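You operate a simulated robot arm through the tools that you are given. There is no shell and no other tool.

You run a simulated robot arm. Do the job below in one go: nothing can be reset, and whatever is moved stays where it is left.

## Task
Wind bobbin 27 full from the purple cone on the bench winder.
Fine: cone on, then hold its thread; when it is full switch off, then put it in the green bobbin tray.

The check looks at the end state, three seconds after you hand in, the way a careful person would. Anything else that was tipped, shoved, dropped, spilled or broken makes it a failure.

## Robot
A 7-joint arm with a two-finger parallel gripper, fixed in place. Base frame: the origin is at the foot of the arm, x ahead of it, y to its left, z up; the work surface is at about z = 780. Units: mm, rad, N and s.
Its first joint turns from -2.601 to 2.601 rad. Payload 3.43 kg.
The TCP is the grasp point between the finger pads, 30 mm short of the fingertips. In the tool frame z runs along the fingers and y along their closing line. Largest opening 94 mm; finger width 28, thickness 10; the body of the gripper, 50 by 96 mm, starts 55 mm behind the TCP.
Orientation is that of the tool frame in the base frame, as a unit quaternion [x, y, z, w]. With the fingers straight down and closing along the base's y, the tool's x points along the base's -x, its y along +y and its z along -z.

## Interface
- The arm moves only by the tool servo_tool. Its arguments are lists of equal length, an entry for each row: "offset": the shift along the base's x, y, z in cm, a list of three; "delta_rot": the turn, a rotation vector about the base's x, y, z in degrees, a list of three; "gripper": the gripper command, from -1 (shut) to 1 (fully open), values between in proportion. In form: {"offset": [[dx, dy, dz], ...], "delta_rot": [[wx, wy, wz], ...], "gripper": [gripper, ...]}. A call has 1 to 20 rows; each row is the pose to reach, as a shift and turn from the pose commanded when the call began. Rows are played at 5 a second. More than 50 mm and 0.15 rad between two rows, or a gripper value outside its range, and nothing of the call is played. A pose out of reach is approached as far as the arm can. The call stops where the force on the tool passes 40 N (or 10 N more than at its start, if that is more) or the arm is blocked; 0.2 s more then pass. Each finger travels about 45 mm/s and halts on what it meets, pressing with about 34 N; the grip force reading is that of the motor and also rises with nothing between the fingers. The clock runs only during rows and for 0.2 s after the last one: add rows that repeat a pose to give the fingers time. The reply holds the time, the measured pose of the TCP, the force on the tool along the base axes, the opening and the grip force, in the units named above and with some noise, with the torque about the TCP (base axes, N m) and any sound that the robot's microphone picked up.
- Cameras (640 x 400 px; columns grow to the right, rows downward): "scene" is fixed at [220.4, -653.1, 1396.8]; the picture's right is [0.51, -0.86, 0.00], its down [-0.49, -0.29, -0.82] and it looks along [0.71, 0.42, -0.57] (base axes); focal length 231 px, centre (320, 200). "wrist" rides on the gripper at [76, 14, -102] in the tool frame; the picture's right is [-0.18, 0.98, 0.00], its down [-0.75, -0.14, -0.64] and it looks along [-0.63, -0.12, 0.77] (tool axes); focal length 243 px, centre (320, 200). There is no depth. A picture from a camera that has moved, and an enlarged one, comes with that camera's place and axes in the base frame and with its lens. The place of the scene camera against the robot may be out by one fixed shift of up to 18 mm in any direction.
- get_image(camera): a new picture of that camera. No time passes.
- inspect(camera, box): a new picture of the part [left, top, right, bottom] of that camera's present view, enlarged. No time passes.
- close_job(): hands the job in; it is judged then, once.

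Nothing tells you positions but the pictures and the camera data. Unless the task says otherwise, let go and move clear before handing in.

The tools are called after "Request:" by a JSON object that holds its "op" and its "data". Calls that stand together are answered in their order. servo_tool: Moves the arm, as the interface text tells. Its arguments: {"type":"object","properties":{"offset":{"type":"array","items":{"type":"array","items":{"type":"number"}}},"delta_rot":{"type":"array","items":{"type":"array","items":{"type":"number"}}},"gripper":{"type":"array","items":{"type":"number"}}},"required":["offset","delta_rot","gripper"]} The other tools are called the same way: get_image (camera) takes a picture; inspect (camera, box) takes an enlarged picture of a part of a camera's view; close_job () hands the job in.

At the start:

```text
clock: 0.0
ee_pos: [802.3, -577.5, 1204.3]
orientation: [-0.001, 1.0, 0.0, 0.001]
wrist_force: [0.2, 0.9, -0.9]
torque: [0.0, 0.01, -0.05]
grip_width: 94.0
grasp_force: 0.0
```

scene: 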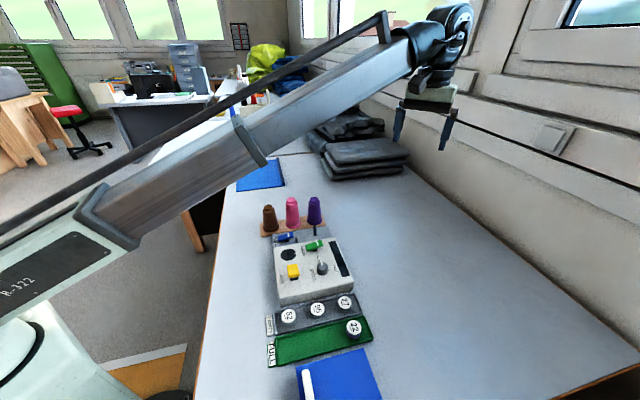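
wrist: 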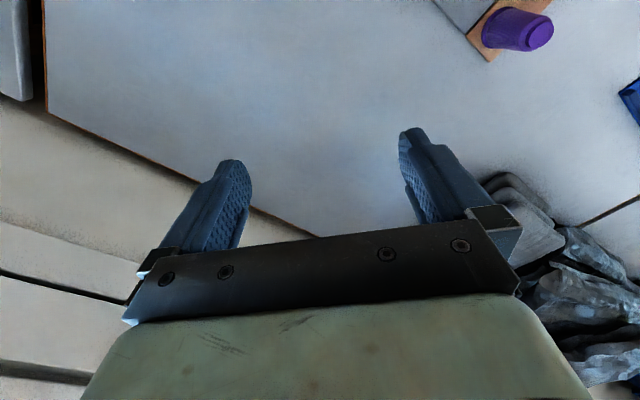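

I see a bench with a winder, three cones (brown, pink, purple), an empty tray with bobbins and a green tray. I'll look closer before moving.

Request:
{"op": "inspect", "data": {"camera": "scene", "box": [250, 180, 370, 255]}}

Request:
{"op": "inspect", "data": {"camera": "scene", "box": [250, 230, 370, 305]}}

Request:
{"op": "inspect", "data": {"camera": "scene", "box": [250, 285, 410, 385]}}

```text
5.33 times, centred on (310, 218) of scene
camera zoom: at [220.4, -653.1, 1396.8], right [0.51, -0.86, 0.0], down [-0.49, -0.29, -0.82], along [0.71, 0.42, -0.57], focal length 1231 px, centre (373, 107)
```

zoom: 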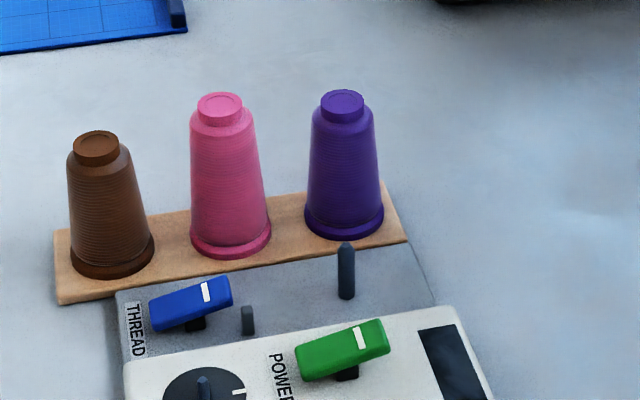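

```text
5.33 times, centred on (310, 268) of scene
camera zoom: at [220.4, -653.1, 1396.8], right [0.51, -0.86, 0.0], down [-0.49, -0.29, -0.82], along [0.71, 0.42, -0.57], focal length 1231 px, centre (373, -160)
```

zoom: 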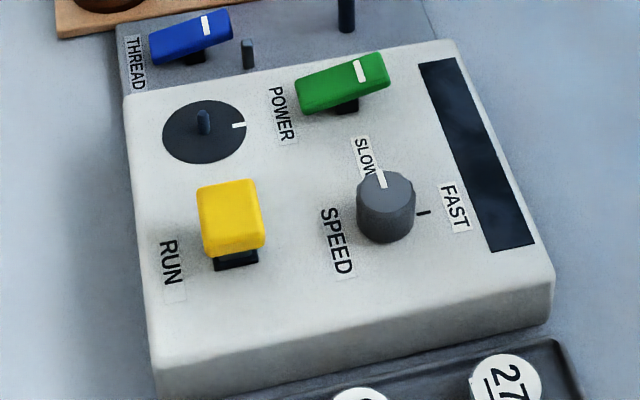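

```text
4.00 times, centred on (330, 335) of scene
camera zoom: at [220.4, -653.1, 1396.8], right [0.51, -0.86, 0.0], down [-0.49, -0.29, -0.82], along [0.71, 0.42, -0.57], focal length 923 px, centre (280, -340)
```

zoom: 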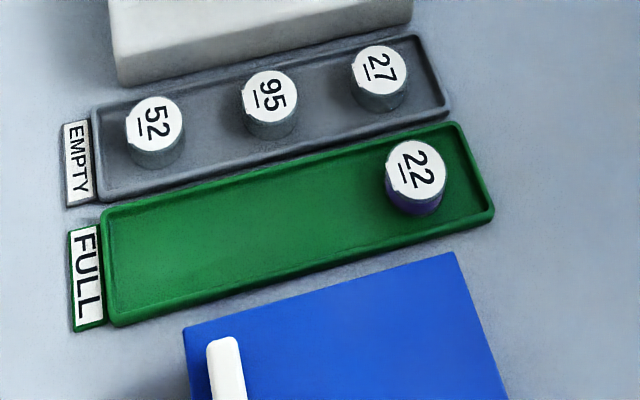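

I see a grey base with a bare post at the back (where the cone goes), a blue THREAD lever, green POWER lever, a disc spindle, a yellow RUN button and a SPEED knob. The machine is turned about 45° at roughly x 620, y -390. I'll move the wrist camera to look over it from the front.

Request:
{"op": "servo_tool", "data": {"offset": [[-3.5, 0.2, -0.8], [-7, 0.4, -1.6], [-10.5, 0.6, -2.5], [-14, 0.8, -3.4], [-17.5, 1, -4.2], [-21, 1.2, -5], [-24.5, 1.4, -6], [-28, 1.6, -7], [-31.5, 1.8, -7.7], [-34.8, 2.1, -8.4]], "delta_rot": [[0, 0, 4.5], [0, 0, 9], [0, 0, 13.5], [0, 0, 18], [0, 0, 22.5], [0, 0, 27], [0, 0, 31.5], [0, 0, 36], [0, 0, 40.5], [0, 0, 45]], "gripper": [1, 1, 1, 1, 1, 1, 1, 1, 1, 1]}}

Request:
{"op": "get_image", "data": {"camera": "wrist"}}

Request:
{"op": "get_image", "data": {"camera": "scene"}}

```text
clock: 2.2
ee_pos: [452.4, -556.9, 1120.4]
orientation: [-0.384, 0.923, 0.0, 0.0]
wrist_force: [0.1, -0.5, -0.9]
torque: [-0.02, -0.05, 0.03]
grip_width: 94.0
grasp_force: 0.1
```

```text
taken
camera wrist: at [389.8, -600.7, 1224.3], right [-0.57, 0.82, 0.0], down [0.63, 0.43, 0.64], along [0.53, 0.36, -0.77], focal length 243 px, centre (320, 200)
```

wrist: 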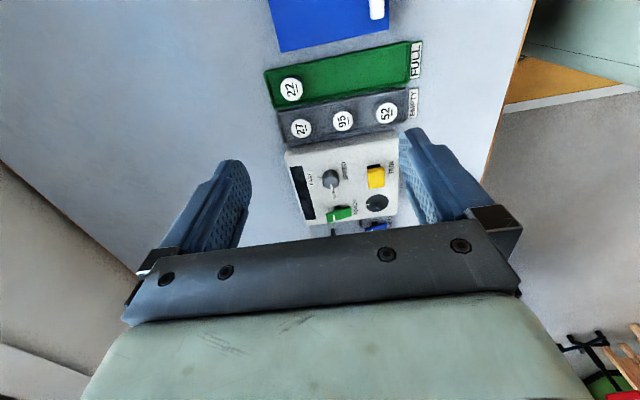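

```text
taken
```

scene: 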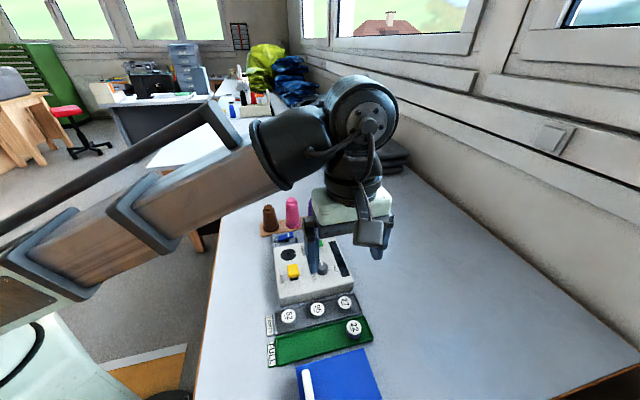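

The wrist camera sees the machine partly behind the fingers. I'll move forward along the machine's axis and come down a little for close-ups of the controls and spindle.

Request:
{"op": "servo_tool", "data": {"offset": [[2.8, 2.8, -1], [5.6, 5.6, -2], [8.4, 8.4, -3], [11.2, 11.2, -4], [14, 14, -5]], "delta_rot": [[0, 0, 0], [0, 0, 0], [0, 0, 0], [0, 0, 0], [0, 0, 0]], "gripper": [1, 1, 1, 1, 1]}}

Request:
{"op": "get_image", "data": {"camera": "wrist"}}

Request:
{"op": "inspect", "data": {"camera": "wrist", "box": [240, 0, 432, 120]}}

Request:
{"op": "inspect", "data": {"camera": "wrist", "box": [240, 80, 432, 200]}}

```text
clock: 3.4
ee_pos: [595.0, -415.6, 1069.6]
orientation: [-0.383, 0.924, 0.001, 0.0]
wrist_force: [-1.0, 0.8, -0.1]
torque: [0.0, -0.02, 0.0]
grip_width: 93.8
grasp_force: 0.1
```

```text
taken
camera wrist: at [530.2, -459.7, 1173.2], right [-0.56, 0.83, 0.0], down [0.63, 0.43, 0.64], along [0.53, 0.36, -0.77], focal length 243 px, centre (320, 200)
```

wrist: 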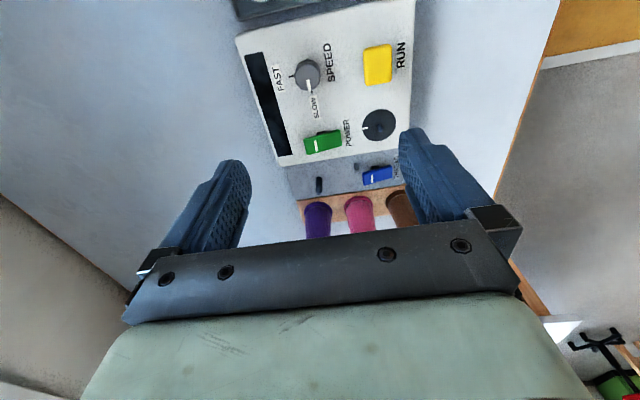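

```text
3.33 times, centred on (336, 60) of wrist
camera zoom: at [530.2, -459.7, 1173.2], right [-0.56, 0.83, 0.0], down [0.63, 0.43, 0.64], along [0.53, 0.36, -0.77], focal length 809 px, centre (267, 667)
```

zoom: 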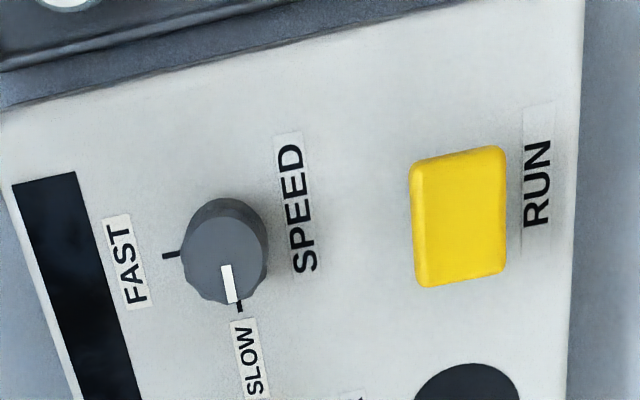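

```text
3.33 times, centred on (336, 140) of wrist
camera zoom: at [530.2, -459.7, 1173.2], right [-0.56, 0.83, 0.0], down [0.63, 0.43, 0.64], along [0.53, 0.36, -0.77], focal length 809 px, centre (267, 400)
```

zoom: 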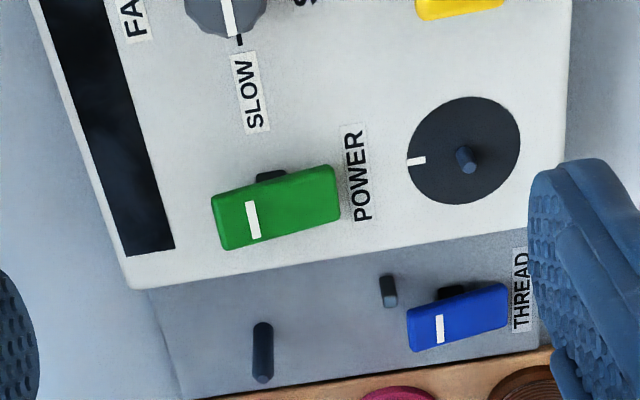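

The knob is at SLOW, and both levers have their white-marked end raised. I take the post at about (747, -315), with its top at z 840, and the cones behind it. I'll move over the post to measure the purple cone from close up.

Request:
{"op": "servo_tool", "data": {"offset": [[3, 1.8, -1], [6, 3.6, -2], [9, 5.4, -3], [12, 7, -4], [15, 9, -5], [17, 9.9, -6]], "delta_rot": [[0, 0, 0], [0, 0, 0], [0, 0, 0], [0, 0, 0], [0, 0, 0], [0, 0, 0]], "gripper": [1, 1, 1, 1, 1, 1]}}

Request:
{"op": "get_image", "data": {"camera": "wrist"}}

Request:
{"op": "get_image", "data": {"camera": "scene"}}

```text
clock: 4.8
ee_pos: [765.1, -317.4, 1009.8]
orientation: [-0.383, 0.924, 0.001, 0.0]
wrist_force: [0.1, 0.4, 0.0]
torque: [0.03, -0.04, -0.03]
grip_width: 94.1
grasp_force: 0.1
```

```text
taken
camera wrist: at [701.2, -361.5, 1114.0], right [-0.56, 0.83, 0.0], down [0.63, 0.43, 0.64], along [0.53, 0.36, -0.77], focal length 243 px, centre (320, 200)
```

wrist: 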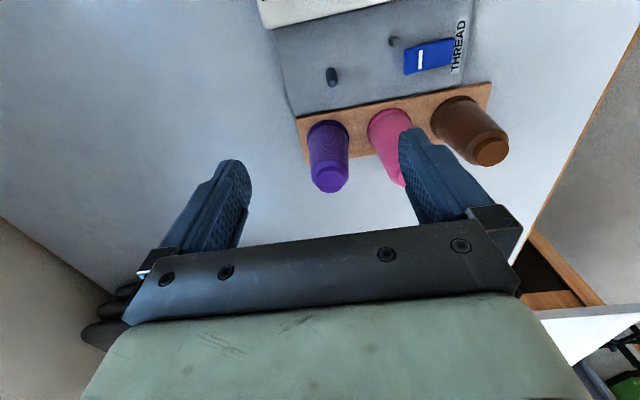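

```text
taken
```

scene: 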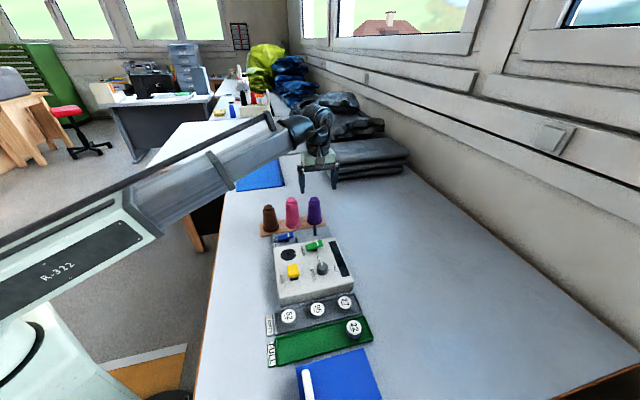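

Request:
{"op": "inspect", "data": {"camera": "wrist", "box": [272, 90, 432, 190]}}

Request:
{"op": "inspect", "data": {"camera": "wrist", "box": [312, 0, 472, 100]}}

```text
4.00 times, centred on (352, 140) of wrist
camera zoom: at [701.2, -361.5, 1114.0], right [-0.56, 0.83, 0.0], down [0.63, 0.43, 0.64], along [0.53, 0.36, -0.77], focal length 970 px, centre (192, 440)
```

zoom: 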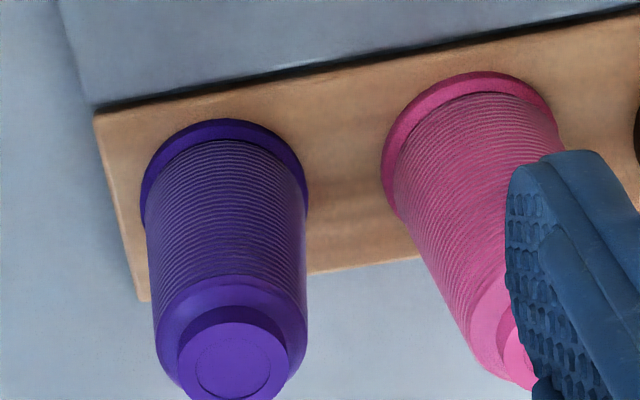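

```text
4.00 times, centred on (392, 50) of wrist
camera zoom: at [701.2, -361.5, 1114.0], right [-0.56, 0.83, 0.0], down [0.63, 0.43, 0.64], along [0.53, 0.36, -0.77], focal length 970 px, centre (32, 800)
```

zoom: 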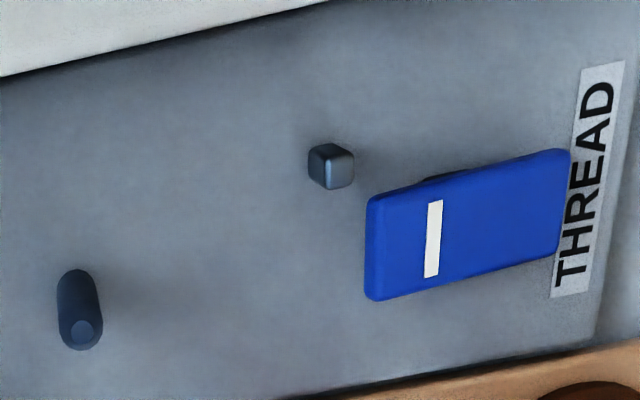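

The purple cone measures at about (821, -266), from z 790 to z 899, and the post at (751, -312). I'll go above the cone with the fingers partly open, closing along the cone row, and check the alignment.

Request:
{"op": "servo_tool", "data": {"offset": [[1.9, 1.7, 0], [3.8, 3.4, 0], [5.6, 5.1, 0], [5.6, 5.1, -2.5], [5.6, 5.1, -5], [5.6, 5.1, -5]], "delta_rot": [[0, 0, 0], [0, 0, 0], [0, 0, 0], [0, 0, 0], [0, 0, 0], [0, 0, 0]], "gripper": [0.8, 0.6, 0.5, 0.5, 0.5, 0.5]}}

Request:
{"op": "get_image", "data": {"camera": "wrist"}}

Request:
{"op": "inspect", "data": {"camera": "scene", "box": [240, 140, 400, 240]}}

```text
clock: 6.2
ee_pos: [820.2, -268.2, 960.6]
orientation: [-0.382, 0.924, 0.0, 0.001]
wrist_force: [0.3, 0.1, -0.4]
torque: [0.0, 0.04, 0.01]
grip_width: 70.4
grasp_force: 0.0
```

```text
taken
camera wrist: at [756.3, -310.7, 1064.2], right [-0.56, 0.83, 0.0], down [0.63, 0.43, 0.64], along [0.53, 0.36, -0.77], focal length 243 px, centre (320, 200)
```

wrist: 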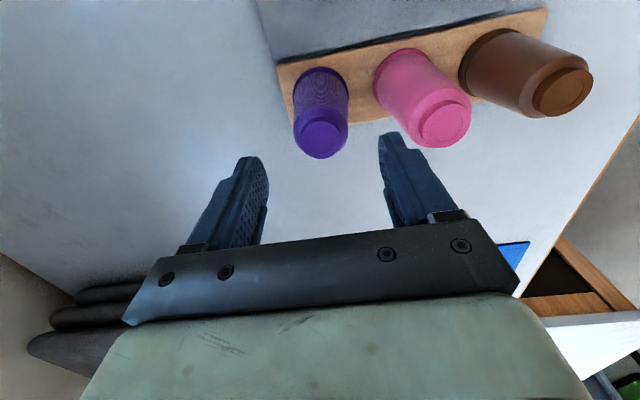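

```text
4.00 times, centred on (320, 190) of scene
camera zoom: at [220.4, -653.1, 1396.8], right [0.51, -0.86, 0.0], down [-0.49, -0.29, -0.82], along [0.71, 0.42, -0.57], focal length 923 px, centre (320, 240)
```

zoom: 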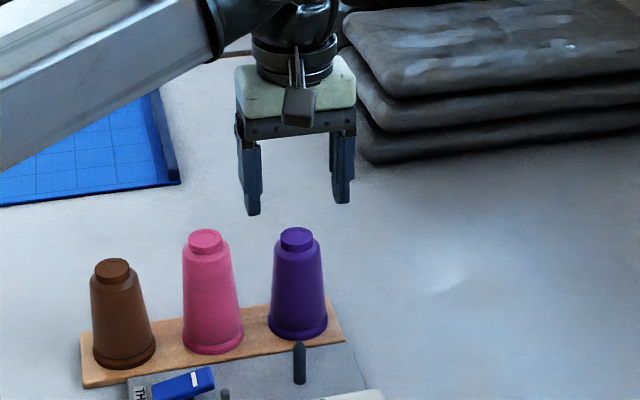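

The cap sits exactly on the tool axis in the wrist view. I'll descend over the cone and close on its body.

Request:
{"op": "servo_tool", "data": {"offset": [[0, 0, -2], [0, 0, -4], [0, 0, -6], [0, 0, -7.5], [0, 0, -8.8], [0, 0, -8.8], [0, 0, -8.8], [0, 0, -8.8], [0, 0, -8.8], [0, 0, -8.8]], "delta_rot": [[0, 0, 0], [0, 0, 0], [0, 0, 0], [0, 0, 0], [0, 0, 0], [0, 0, 0], [0, 0, 0], [0, 0, 0], [0, 0, 0], [0, 0, 0]], "gripper": [0.5, 0.5, 0.5, 0.5, 0.5, 0.2, 0, -0.2, -0.3, -0.3]}}

Request:
{"op": "get_image", "data": {"camera": "wrist"}}

Request:
{"op": "inspect", "data": {"camera": "scene", "box": [240, 140, 400, 240]}}

```text
clock: 8.4
ee_pos: [819.9, -266.7, 872.0]
orientation: [-0.383, 0.924, 0.0, -0.001]
wrist_force: [-0.5, 0.1, 0.8]
torque: [-0.02, 0.03, 0.0]
grip_width: 50.0
grasp_force: 33.5
```

```text
taken
camera wrist: at [756.0, -310.8, 976.2], right [-0.56, 0.83, 0.0], down [0.63, 0.43, 0.64], along [0.53, 0.36, -0.77], focal length 243 px, centre (320, 200)
```

wrist: 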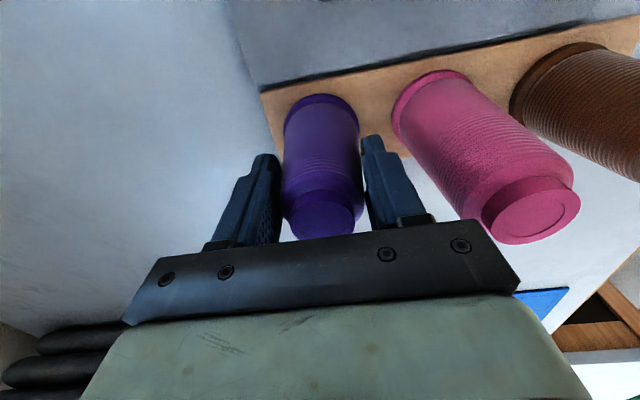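

```text
4.00 times, centred on (320, 190) of scene
camera zoom: at [220.4, -653.1, 1396.8], right [0.51, -0.86, 0.0], down [-0.49, -0.29, -0.82], along [0.71, 0.42, -0.57], focal length 923 px, centre (320, 240)
```

zoom: 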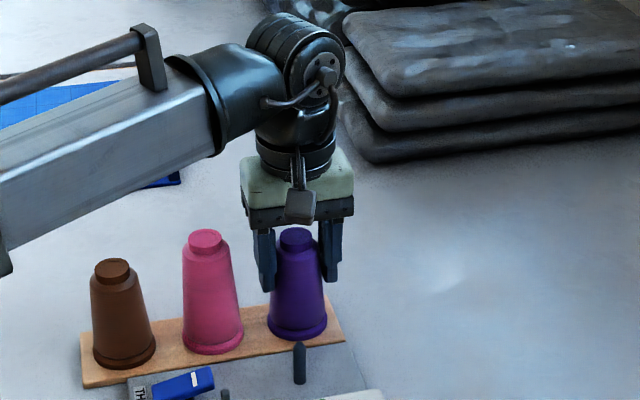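

The cone is gripped at 50 mm wide. I'll lift it gently and check that it comes along straight.

Request:
{"op": "servo_tool", "data": {"offset": [[0, 0, 0.5], [0, 0, 1.5], [0, 0, 3], [0, 0, 5], [0, 0, 7.5], [0, 0, 7.5]], "delta_rot": [[0, 0, 0], [0, 0, 0], [0, 0, 0], [0, 0, 0], [0, 0, 0], [0, 0, 0]], "gripper": [-0.3, -0.3, -0.3, -0.3, -0.3, -0.3]}}

Request:
{"op": "get_image", "data": {"camera": "wrist"}}

Request:
{"op": "inspect", "data": {"camera": "scene", "box": [240, 140, 400, 240]}}

```text
clock: 9.8
ee_pos: [819.3, -266.9, 946.6]
orientation: [-0.382, 0.924, 0.0, 0.0]
wrist_force: [-0.5, -0.2, -1.3]
torque: [-0.01, 0.0, -0.01]
grip_width: 50.1
grasp_force: 34.2
```

```text
taken
camera wrist: at [756.2, -310.3, 1051.0], right [-0.56, 0.83, 0.0], down [0.63, 0.43, 0.64], along [0.53, 0.36, -0.77], focal length 243 px, centre (320, 200)
```

wrist: 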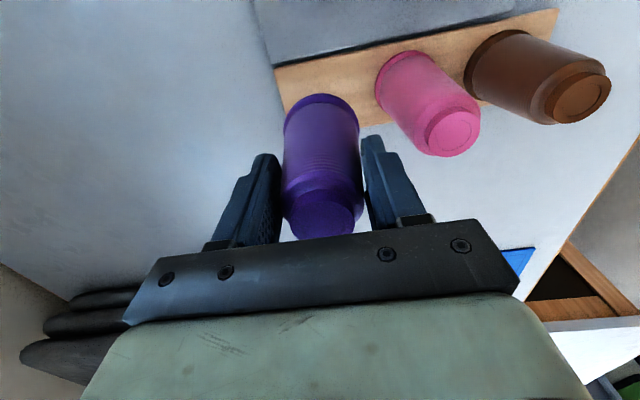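

```text
4.00 times, centred on (320, 190) of scene
camera zoom: at [220.4, -653.1, 1396.8], right [0.51, -0.86, 0.0], down [-0.49, -0.29, -0.82], along [0.71, 0.42, -0.57], focal length 923 px, centre (320, 240)
```

zoom: 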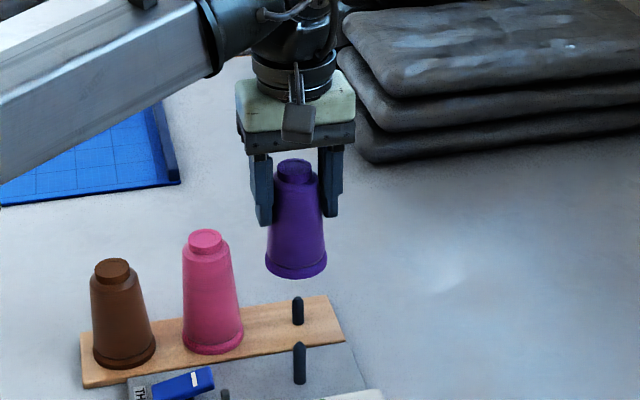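

The cone came off a short peg on the board cleanly. I'll carry it level to above the post and compare both views before lowering it.

Request:
{"op": "servo_tool", "data": {"offset": [[-1.4, -0.93, 0.3], [-2.8, -1.86, 0.3], [-4.2, -2.8, 0.3], [-5.6, -3.7, 0.3], [-7.0, -4.65, 0.3], [-7.0, -4.65, 0.3]], "delta_rot": [[0, 0, 0], [0, 0, 0], [0, 0, 0], [0, 0, 0], [0, 0, 0], [0, 0, 0]], "gripper": [-0.3, -0.3, -0.3, -0.3, -0.3, -0.3]}}

Request:
{"op": "inspect", "data": {"camera": "wrist", "box": [240, 60, 432, 180]}}

Request:
{"op": "inspect", "data": {"camera": "scene", "box": [250, 180, 370, 255]}}

```text
clock: 11.2
ee_pos: [749.9, -312.8, 950.3]
orientation: [-0.383, 0.924, 0.0, 0.0]
wrist_force: [-0.7, -0.1, -2.3]
torque: [-0.03, -0.01, 0.03]
grip_width: 49.7
grasp_force: 33.8
```

```text
3.33 times, centred on (336, 120) of wrist
camera zoom: at [686.2, -356.6, 1054.2], right [-0.57, 0.82, 0.0], down [0.63, 0.43, 0.64], along [0.53, 0.36, -0.77], focal length 809 px, centre (267, 467)
```

zoom: 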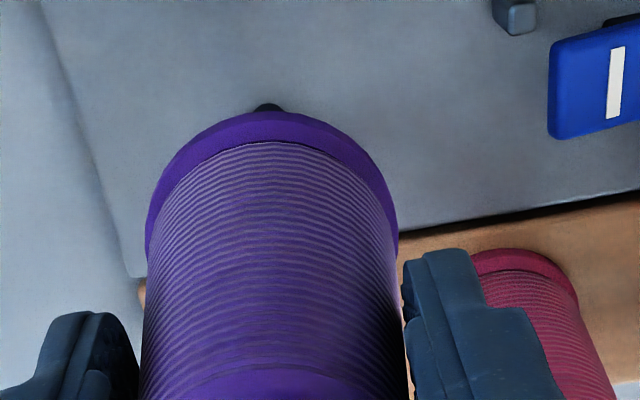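

```text
5.33 times, centred on (310, 218) of scene
camera zoom: at [220.4, -653.1, 1396.8], right [0.51, -0.86, 0.0], down [-0.49, -0.29, -0.82], along [0.71, 0.42, -0.57], focal length 1231 px, centre (373, 107)
```

zoom: 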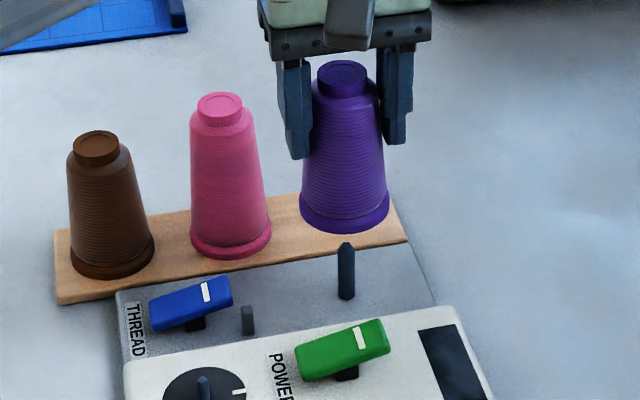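

Both views put the cone axis over the post to within about 1 mm. I'll lower it slowly onto the post and watch the force.

Request:
{"op": "servo_tool", "data": {"offset": [[0.03, -0.04, -1], [0.03, -0.04, -2], [0.03, -0.04, -2.8], [0.03, -0.04, -3.5], [0.03, -0.04, -4.2], [0.03, -0.04, -4.8]], "delta_rot": [[0, 0, 0], [0, 0, 0], [0, 0, 0], [0, 0, 0], [0, 0, 0], [0, 0, 0]], "gripper": [-0.3, -0.3, -0.3, -0.3, -0.3, -0.3]}}

Request:
{"op": "inspect", "data": {"camera": "wrist", "box": [240, 60, 432, 180]}}

Request:
{"op": "inspect", "data": {"camera": "scene", "box": [250, 180, 370, 255]}}

```text
clock: 12.6
ee_pos: [748.8, -313.7, 902.5]
orientation: [-0.383, 0.924, 0.0, -0.001]
wrist_force: [0.0, -0.1, -2.0]
torque: [0.01, -0.01, -0.01]
grip_width: 49.7
grasp_force: 34.1
```

```text
3.33 times, centred on (336, 120) of wrist
camera zoom: at [686.0, -357.4, 1006.1], right [-0.56, 0.83, 0.0], down [0.63, 0.43, 0.64], along [0.53, 0.36, -0.77], focal length 809 px, centre (267, 467)
```

zoom: 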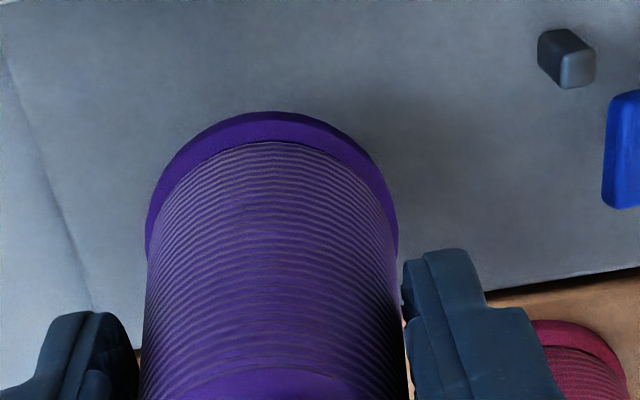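

```text
5.33 times, centred on (310, 218) of scene
camera zoom: at [220.4, -653.1, 1396.8], right [0.51, -0.86, 0.0], down [-0.49, -0.29, -0.82], along [0.71, 0.42, -0.57], focal length 1231 px, centre (373, 107)
```

zoom: 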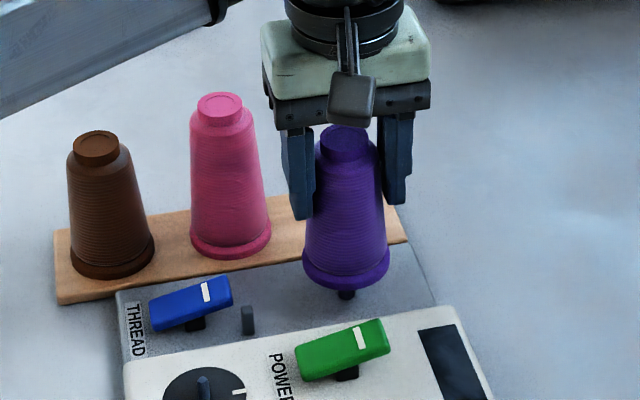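

The post is inside the cone and nothing is resisting. I'll keep lowering until it seats.

Request:
{"op": "servo_tool", "data": {"offset": [[0, 0, -0.6], [0, 0, -1.2], [0, 0, -1.7], [0, 0, -2.1], [0, 0, -2.5], [0, 0, -2.8], [0, 0, -3.0]], "delta_rot": [[0, 0, 0], [0, 0, 0], [0, 0, 0], [0, 0, 0], [0, 0, 0], [0, 0, 0], [0, 0, 0]], "gripper": [-0.3, -0.3, -0.3, -0.3, -0.3, -0.3, -0.3]}}

Request:
{"op": "inspect", "data": {"camera": "scene", "box": [250, 180, 370, 255]}}

```text
clock: 14.2
ee_pos: [749.1, -313.5, 874.0]
orientation: [-0.382, 0.924, -0.001, 0.002]
wrist_force: [0.3, 2.0, 29.5]
torque: [0.37, 0.43, -0.04]
grip_width: 49.9
grasp_force: 34.0
```

```text
5.33 times, centred on (310, 218) of scene
camera zoom: at [220.4, -653.1, 1396.8], right [0.51, -0.86, 0.0], down [-0.49, -0.29, -0.82], along [0.71, 0.42, -0.57], focal length 1231 px, centre (373, 107)
```

zoom: 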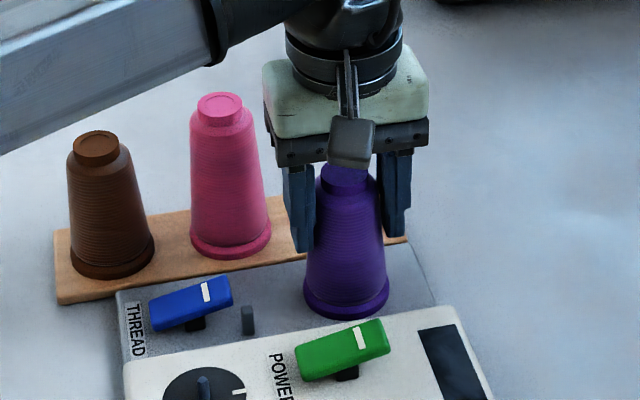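

The cone is seated, with contact force at about z 874. I'll relieve the force, open the fingers and lift away.

Request:
{"op": "servo_tool", "data": {"offset": [[0, 0, 0.2], [0, 0, 0.2], [0, 0, 0.2], [0, 0, 0.2], [0, 0, 1.5], [0, 0, 3.5], [0, 0, 6], [0, 0, 9]], "delta_rot": [[0, 0, 0], [0, 0, 0], [0, 0, 0], [0, 0, 0], [0, 0, 0], [0, 0, 0], [0, 0, 0], [0, 0, 0]], "gripper": [-0.3, 0.2, 0.5, 0.5, 0.5, 0.5, 0.5, 0.5]}}

Request:
{"op": "get_image", "data": {"camera": "wrist"}}

Request:
{"op": "inspect", "data": {"camera": "scene", "box": [250, 180, 370, 255]}}

```text
clock: 16.0
ee_pos: [750.5, -313.5, 963.7]
orientation: [-0.383, 0.924, 0.0, 0.0]
wrist_force: [0.5, -0.1, -0.2]
torque: [-0.01, 0.01, -0.02]
grip_width: 70.6
grasp_force: 0.0
```

```text
taken
camera wrist: at [686.0, -357.6, 1066.8], right [-0.56, 0.83, 0.0], down [0.63, 0.43, 0.64], along [0.53, 0.36, -0.77], focal length 243 px, centre (320, 200)
```

wrist: 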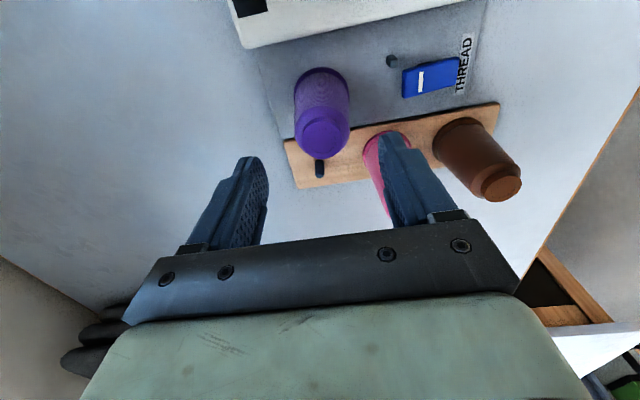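

```text
5.33 times, centred on (310, 218) of scene
camera zoom: at [220.4, -653.1, 1396.8], right [0.51, -0.86, 0.0], down [-0.49, -0.29, -0.82], along [0.71, 0.42, -0.57], focal length 1231 px, centre (373, 107)
```

zoom: 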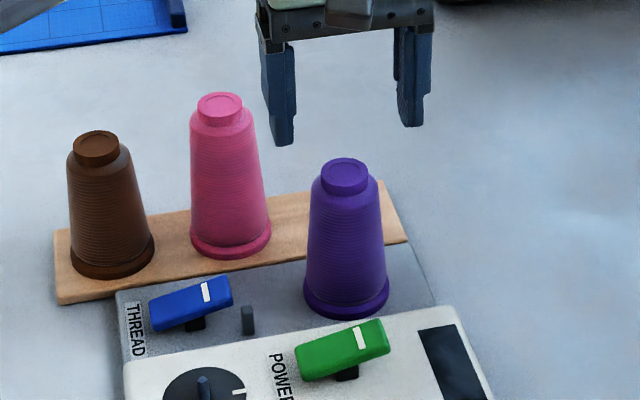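

The cone is on the post. Next is the THREAD lever: its raised, marked end is at about (687, -248, 815). I'll shut the fingers and move above it.

Request:
{"op": "servo_tool", "data": {"offset": [[-1.6, 1.6, 0], [-3.2, 3.2, 0], [-4.8, 4.9, 0], [-6.35, 6.55, 0], [-6.35, 6.55, -3], [-6.35, 6.55, -6], [-6.35, 6.55, -8], [-6.35, 6.55, -8]], "delta_rot": [[0, 0, 0], [0, 0, 0], [0, 0, 0], [0, 0, 0], [0, 0, 0], [0, 0, 0], [0, 0, 0], [0, 0, 0]], "gripper": [0, -0.5, -1, -1, -1, -1, -1, -1]}}

Request:
{"op": "get_image", "data": {"camera": "wrist"}}

Request:
{"op": "inspect", "data": {"camera": "scene", "box": [250, 180, 370, 255]}}

```text
clock: 17.8
ee_pos: [686.1, -248.6, 881.8]
orientation: [-0.382, 0.924, 0.0, 0.0]
wrist_force: [0.0, -0.8, 0.3]
torque: [0.01, -0.03, 0.02]
grip_width: 0.3
grasp_force: 32.9
```

```text
taken
camera wrist: at [622.6, -292.4, 985.8], right [-0.56, 0.83, 0.0], down [0.63, 0.43, 0.64], along [0.53, 0.36, -0.77], focal length 243 px, centre (320, 200)
```

wrist: 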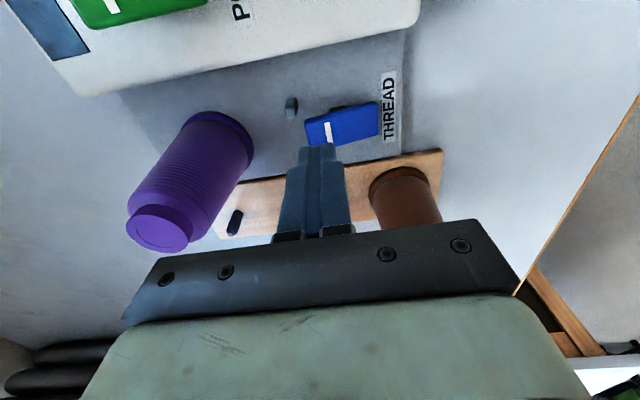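

```text
5.33 times, centred on (310, 218) of scene
camera zoom: at [220.4, -653.1, 1396.8], right [0.51, -0.86, 0.0], down [-0.49, -0.29, -0.82], along [0.71, 0.42, -0.57], focal length 1231 px, centre (373, 107)
```

zoom: 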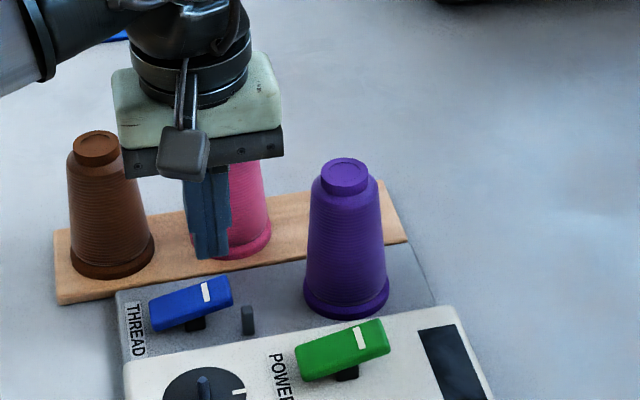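

The closed fingertips are above the marked end. I'll press down in small steps.

Request:
{"op": "servo_tool", "data": {"offset": [[0, 0, -1], [0, 0, -2], [0, 0, -3], [0, 0, -3.4], [0, 0, -3.7], [0, 0, -4.0], [0, 0, -4.3], [0, 0, -4.6], [0, 0, -4.9]], "delta_rot": [[0, 0, 0], [0, 0, 0], [0, 0, 0], [0, 0, 0], [0, 0, 0], [0, 0, 0], [0, 0, 0], [0, 0, 0], [0, 0, 0]], "gripper": [-1, -1, -1, -1, -1, -1, -1, -1, -1]}}

Request:
{"op": "inspect", "data": {"camera": "wrist", "box": [240, 60, 432, 180]}}

Request:
{"op": "inspect", "data": {"camera": "scene", "box": [250, 180, 370, 255]}}

```text
clock: 19.5
ee_pos: [688.3, -249.1, 840.9]
orientation: [-0.382, 0.924, -0.003, 0.002]
wrist_force: [-3.8, 0.3, 12.8]
torque: [0.07, 0.22, 0.03]
grip_width: 0.0
grasp_force: 33.1
stopped in row 8: the force on the tool passed its limit at 46 N (the readings are from after the stop); the commanded pose is now the measured one
```

```text
3.33 times, centred on (336, 120) of wrist
camera zoom: at [623.4, -292.6, 944.9], right [-0.56, 0.83, -0.01], down [0.63, 0.44, 0.64], along [0.53, 0.36, -0.77], focal length 809 px, centre (267, 467)
```

zoom: 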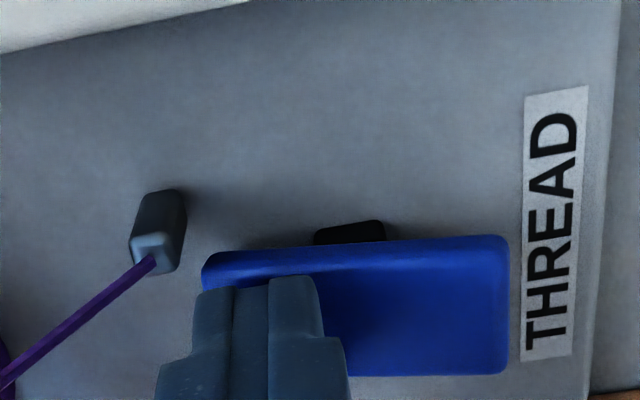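

```text
5.33 times, centred on (310, 218) of scene
camera zoom: at [220.4, -653.1, 1396.8], right [0.51, -0.86, 0.0], down [-0.49, -0.29, -0.82], along [0.71, 0.42, -0.57], focal length 1231 px, centre (373, 107)
```

zoom: 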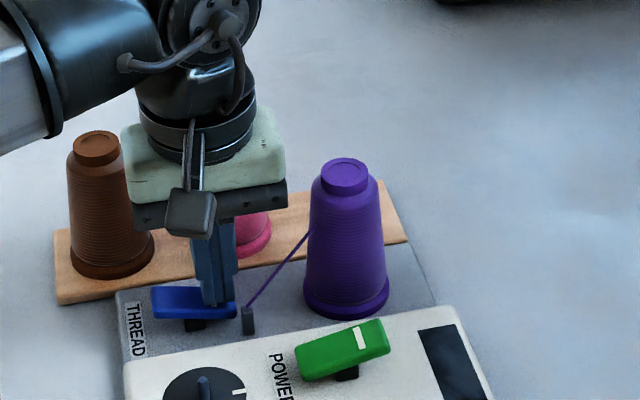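

The lever tipped and a purple thread now runs from the cone to the holder. I'll lift off and see whether it stays latched.

Request:
{"op": "servo_tool", "data": {"offset": [[0, 0, 1], [0, 0, 3], [0, 0, 6], [-1, -1, 9]], "delta_rot": [[0, 0, 0], [0, 0, 0], [0, 0, 0], [0, 0, 0]], "gripper": [-1, -1, -1, -1]}}

Request:
{"op": "inspect", "data": {"camera": "wrist", "box": [240, 0, 432, 120]}}

Request:
{"op": "inspect", "data": {"camera": "scene", "box": [250, 180, 370, 255]}}

```text
clock: 20.5
ee_pos: [677.4, -259.2, 929.8]
orientation: [-0.383, 0.924, -0.003, 0.003]
wrist_force: [0.0, -0.5, 0.6]
torque: [0.07, 0.01, -0.01]
grip_width: 0.1
grasp_force: 32.7
```

```text
3.33 times, centred on (336, 60) of wrist
camera zoom: at [613.4, -302.2, 1033.7], right [-0.56, 0.83, -0.01], down [0.63, 0.44, 0.64], along [0.53, 0.36, -0.77], focal length 809 px, centre (267, 667)
```

zoom: 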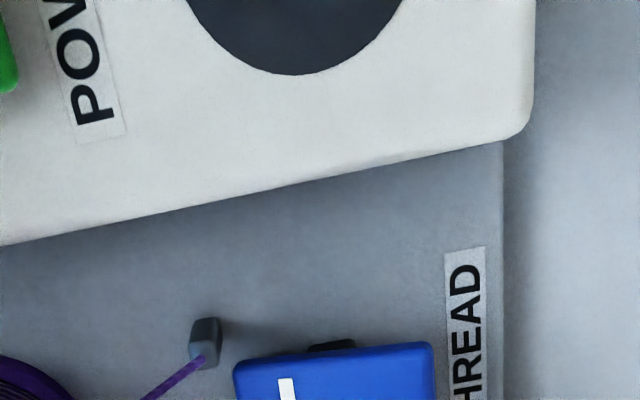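

```text
5.33 times, centred on (310, 218) of scene
camera zoom: at [220.4, -653.1, 1396.8], right [0.51, -0.86, 0.0], down [-0.49, -0.29, -0.82], along [0.71, 0.42, -0.57], focal length 1231 px, centre (373, 107)
```

zoom: 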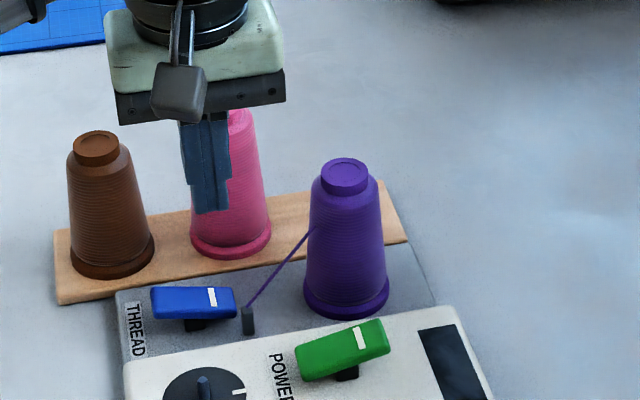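

The lever stayed latched and the thread is held. Next is bobbin 27: I'll move over the empty tray to measure it.

Request:
{"op": "servo_tool", "data": {"offset": [[-1.5, -3.3, 2], [-3, -6.6, 4], [-4.5, -10, 4], [-6, -13.4, 4], [-7.5, -16.8, 4], [-9, -20.1, 4], [-10.5, -23.5, 4], [-11.7, -26.7, 4]], "delta_rot": [[0, 0, 0], [0, 0, 0], [0, 0, 0], [0, 0, 0], [0, 0, 0], [0, 0, 0], [0, 0, 0], [0, 0, 0]], "gripper": [-1, -1, -1, -1, -0.5, 0, 0.3, 0.3]}}

Request:
{"op": "get_image", "data": {"camera": "wrist"}}

Request:
{"op": "inspect", "data": {"camera": "wrist", "box": [240, 20, 432, 140]}}

```text
clock: 22.3
ee_pos: [561.2, -525.4, 970.3]
orientation: [-0.382, 0.924, -0.003, 0.002]
wrist_force: [0.0, 0.3, -0.1]
torque: [-0.03, -0.02, 0.0]
grip_width: 61.3
grasp_force: 0.0
```

```text
taken
camera wrist: at [497.0, -569.9, 1073.6], right [-0.57, 0.82, -0.01], down [0.63, 0.44, 0.64], along [0.53, 0.36, -0.77], focal length 243 px, centre (320, 200)
```

wrist: 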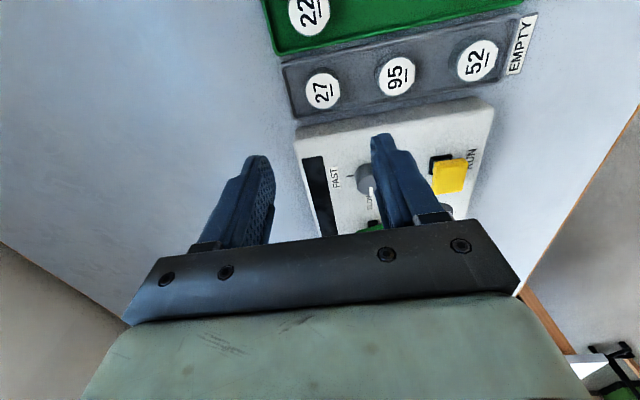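

```text
3.33 times, centred on (336, 80) of wrist
camera zoom: at [497.0, -569.9, 1073.6], right [-0.57, 0.82, -0.01], down [0.63, 0.44, 0.64], along [0.53, 0.36, -0.77], focal length 809 px, centre (267, 600)
```

zoom: 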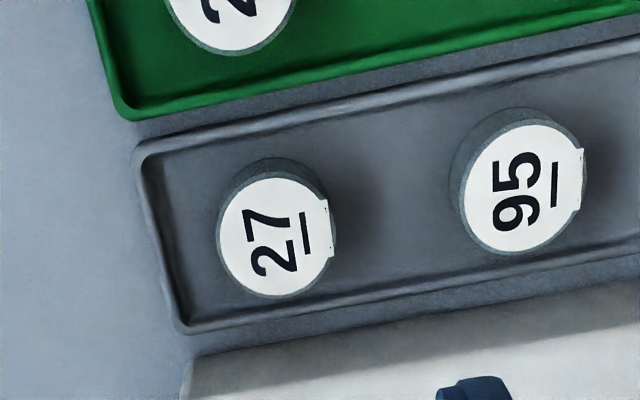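

Bobbin 27 measures at about (558, -527), roughly 38 mm wide and 20 mm tall. I'll zoom in on the tray rim clearance before picking it up.

Request:
{"op": "inspect", "data": {"camera": "wrist", "box": [272, 50, 368, 110]}}

Request:
{"op": "inspect", "data": {"camera": "scene", "box": [310, 285, 374, 345]}}

```text
6.67 times, centred on (320, 80) of wrist
camera zoom: at [497.0, -569.9, 1073.6], right [-0.57, 0.82, -0.01], down [0.63, 0.44, 0.64], along [0.53, 0.36, -0.77], focal length 1618 px, centre (320, 1000)
```

zoom: 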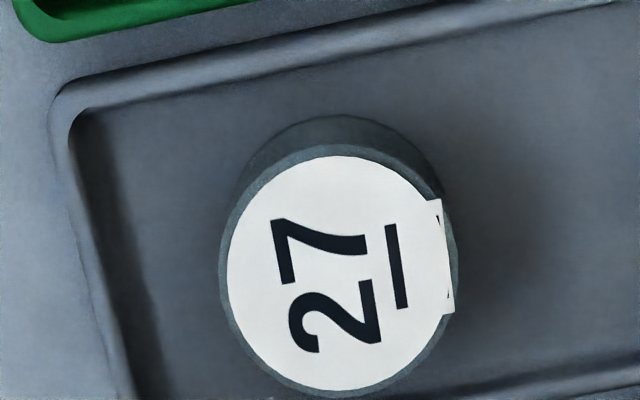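

```text
6.67 times, centred on (342, 315) of scene
camera zoom: at [220.4, -653.1, 1396.8], right [0.51, -0.86, 0.0], down [-0.49, -0.29, -0.82], along [0.71, 0.42, -0.57], focal length 1539 px, centre (173, -567)
```

zoom: 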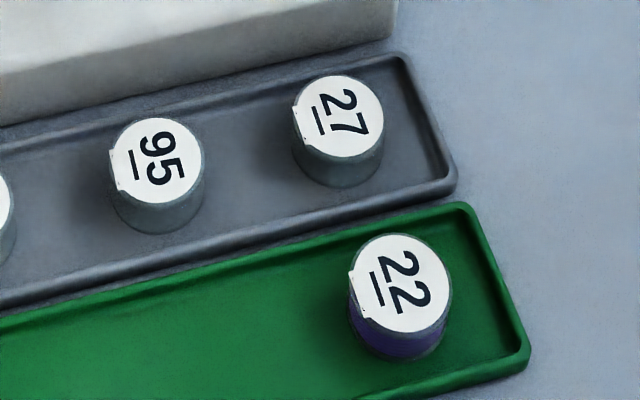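

The clearance works with about a 50 mm opening closing along the tray's length. I'll line up at (558, -526.5), straighten the slight tool tilt and come down to just above the bobbin.

Request:
{"op": "servo_tool", "data": {"offset": [[-0.3, -0.1, -2], [-0.3, -0.1, -5], [-0.3, -0.1, -8], [-0.3, -0.1, -11], [-0.3, -0.1, -11], [-0.3, -0.1, -11]], "delta_rot": [[0.23, 0.34, 0], [0.23, 0.34, 0], [0.23, 0.34, 0], [0.23, 0.34, 0], [0.23, 0.34, 0], [0.23, 0.34, 0]], "gripper": [0.07, 0.07, 0.07, 0.07, 0.07, 0.07]}}

Request:
{"op": "get_image", "data": {"camera": "wrist"}}

Request:
{"op": "inspect", "data": {"camera": "scene", "box": [280, 250, 400, 345]}}

```text
clock: 23.7
ee_pos: [557.2, -526.8, 860.6]
orientation: [-0.382, 0.924, 0.0, 0.0]
wrist_force: [0.5, -0.6, 0.0]
torque: [0.01, -0.02, 0.01]
grip_width: 50.2
grasp_force: 0.1
```

```text
taken
camera wrist: at [494.1, -571.3, 964.3], right [-0.56, 0.83, 0.0], down [0.63, 0.43, 0.64], along [0.53, 0.36, -0.77], focal length 243 px, centre (320, 200)
```

wrist: 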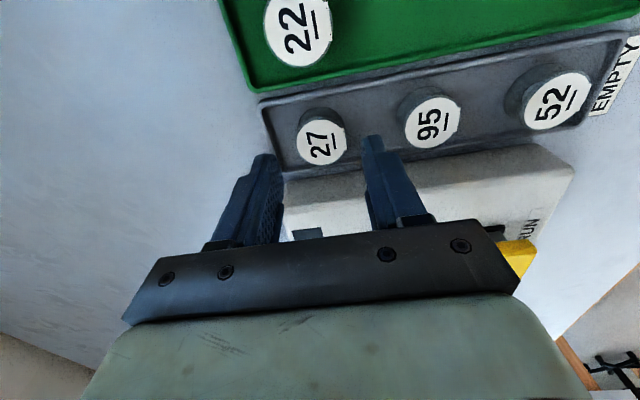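

```text
4.21 times, centred on (340, 298) of scene
camera zoom: at [220.4, -653.1, 1396.8], right [0.51, -0.86, 0.0], down [-0.49, -0.29, -0.82], along [0.71, 0.42, -0.57], focal length 972 px, centre (236, -210)
```

zoom: 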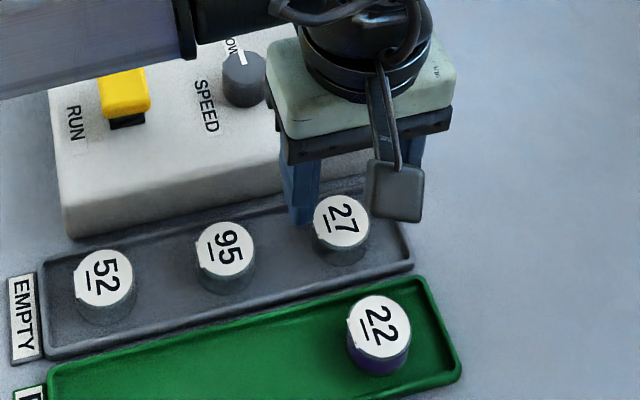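

Request:
{"op": "inspect", "data": {"camera": "wrist", "box": [240, 80, 400, 180]}}

```text
4.00 times, centred on (320, 130) of wrist
camera zoom: at [494.1, -571.3, 964.3], right [-0.56, 0.83, 0.0], down [0.63, 0.43, 0.64], along [0.53, 0.36, -0.77], focal length 970 px, centre (320, 480)
```

zoom: 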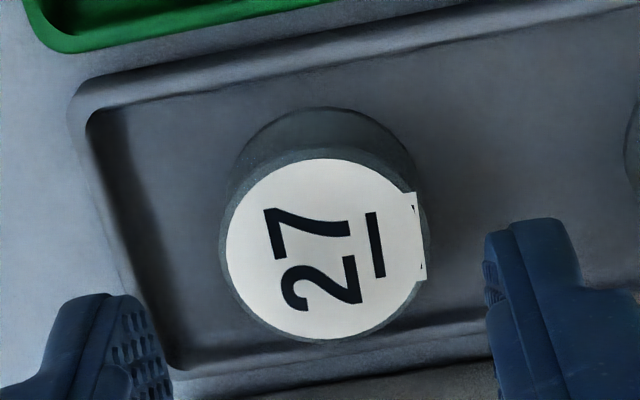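

The zoomed view puts bobbin 27's centre at about (559, -526), between the fingers. I'll descend so the tips are just above the tray floor, then close gently.

Request:
{"op": "servo_tool", "data": {"offset": [[0.1, 0.05, -1.5], [0.1, 0.05, -3], [0.1, 0.05, -3.8], [0.1, 0.05, -4.2], [0.1, 0.05, -4.2], [0.1, 0.05, -4.2], [0.1, 0.05, -4.2], [0.1, 0.05, -4.2]], "delta_rot": [[0, 0, 0], [0, 0, 0], [0, 0, 0], [0, 0, 0], [0, 0, 0], [0, 0, 0], [0, 0, 0], [0, 0, 0]], "gripper": [0.07, 0.07, 0.07, 0.07, -0.1, -0.3, -0.4, -0.4]}}

Request:
{"op": "inspect", "data": {"camera": "wrist", "box": [240, 80, 400, 180]}}

```text
clock: 25.5
ee_pos: [559.5, -526.7, 818.6]
orientation: [-0.383, 0.924, 0.001, -0.001]
wrist_force: [0.7, -0.8, -0.3]
torque: [0.0, 0.01, 0.0]
grip_width: 36.1
grasp_force: 33.9
```

```text
4.00 times, centred on (320, 130) of wrist
camera zoom: at [495.3, -570.8, 921.8], right [-0.56, 0.83, 0.0], down [0.63, 0.43, 0.64], along [0.53, 0.36, -0.77], focal length 970 px, centre (320, 480)
```

zoom: 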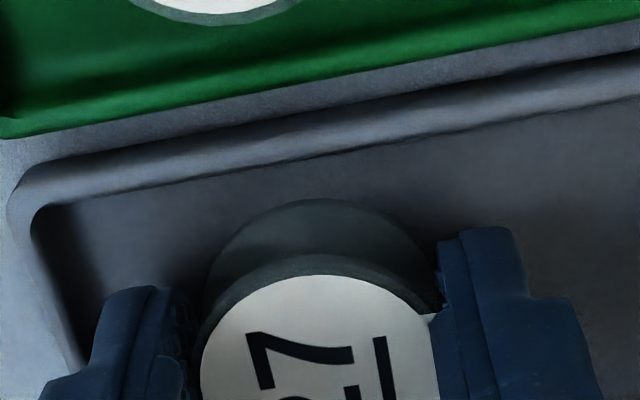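

Bobbin 27 is gripped at 36 mm. I'll lift it straight up and check it.

Request:
{"op": "servo_tool", "data": {"offset": [[0, 0, 0.5], [0, 0, 1.5], [0, 0, 3], [0, 0, 5], [0, 0, 8], [0, 0, 11]], "delta_rot": [[0, 0, 0], [0, 0, 0], [0, 0, 0], [0, 0, 0], [0, 0, 0], [0, 0, 0]], "gripper": [-0.4, -0.4, -0.4, -0.4, -0.4, -0.4]}}

Request:
{"op": "get_image", "data": {"camera": "wrist"}}

Request:
{"op": "inspect", "data": {"camera": "scene", "box": [280, 220, 420, 345]}}

```text
clock: 26.9
ee_pos: [559.2, -526.3, 928.3]
orientation: [-0.382, 0.924, 0.001, -0.001]
wrist_force: [0.1, -0.3, -0.3]
torque: [-0.01, 0.02, 0.02]
grip_width: 36.4
grasp_force: 34.3
```

```text
taken
camera wrist: at [495.2, -570.6, 1032.3], right [-0.56, 0.83, 0.0], down [0.63, 0.43, 0.64], along [0.53, 0.36, -0.77], focal length 243 px, centre (320, 200)
```

wrist: 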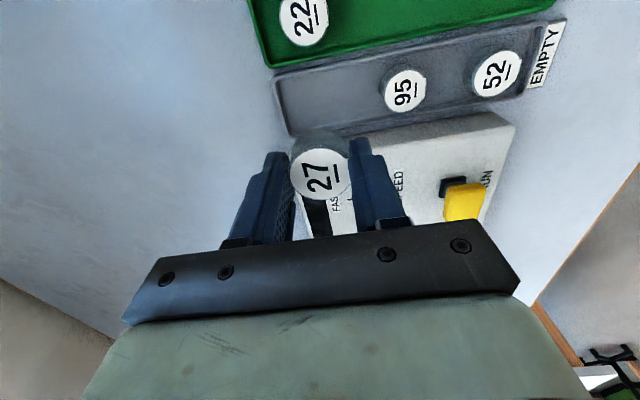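

```text
3.20 times, centred on (350, 282) of scene
camera zoom: at [220.4, -653.1, 1396.8], right [0.51, -0.86, 0.0], down [-0.49, -0.29, -0.82], along [0.71, 0.42, -0.57], focal length 739 px, centre (224, -64)
```

zoom: 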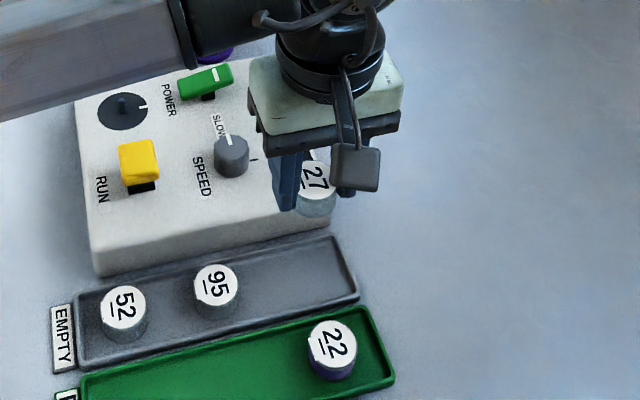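

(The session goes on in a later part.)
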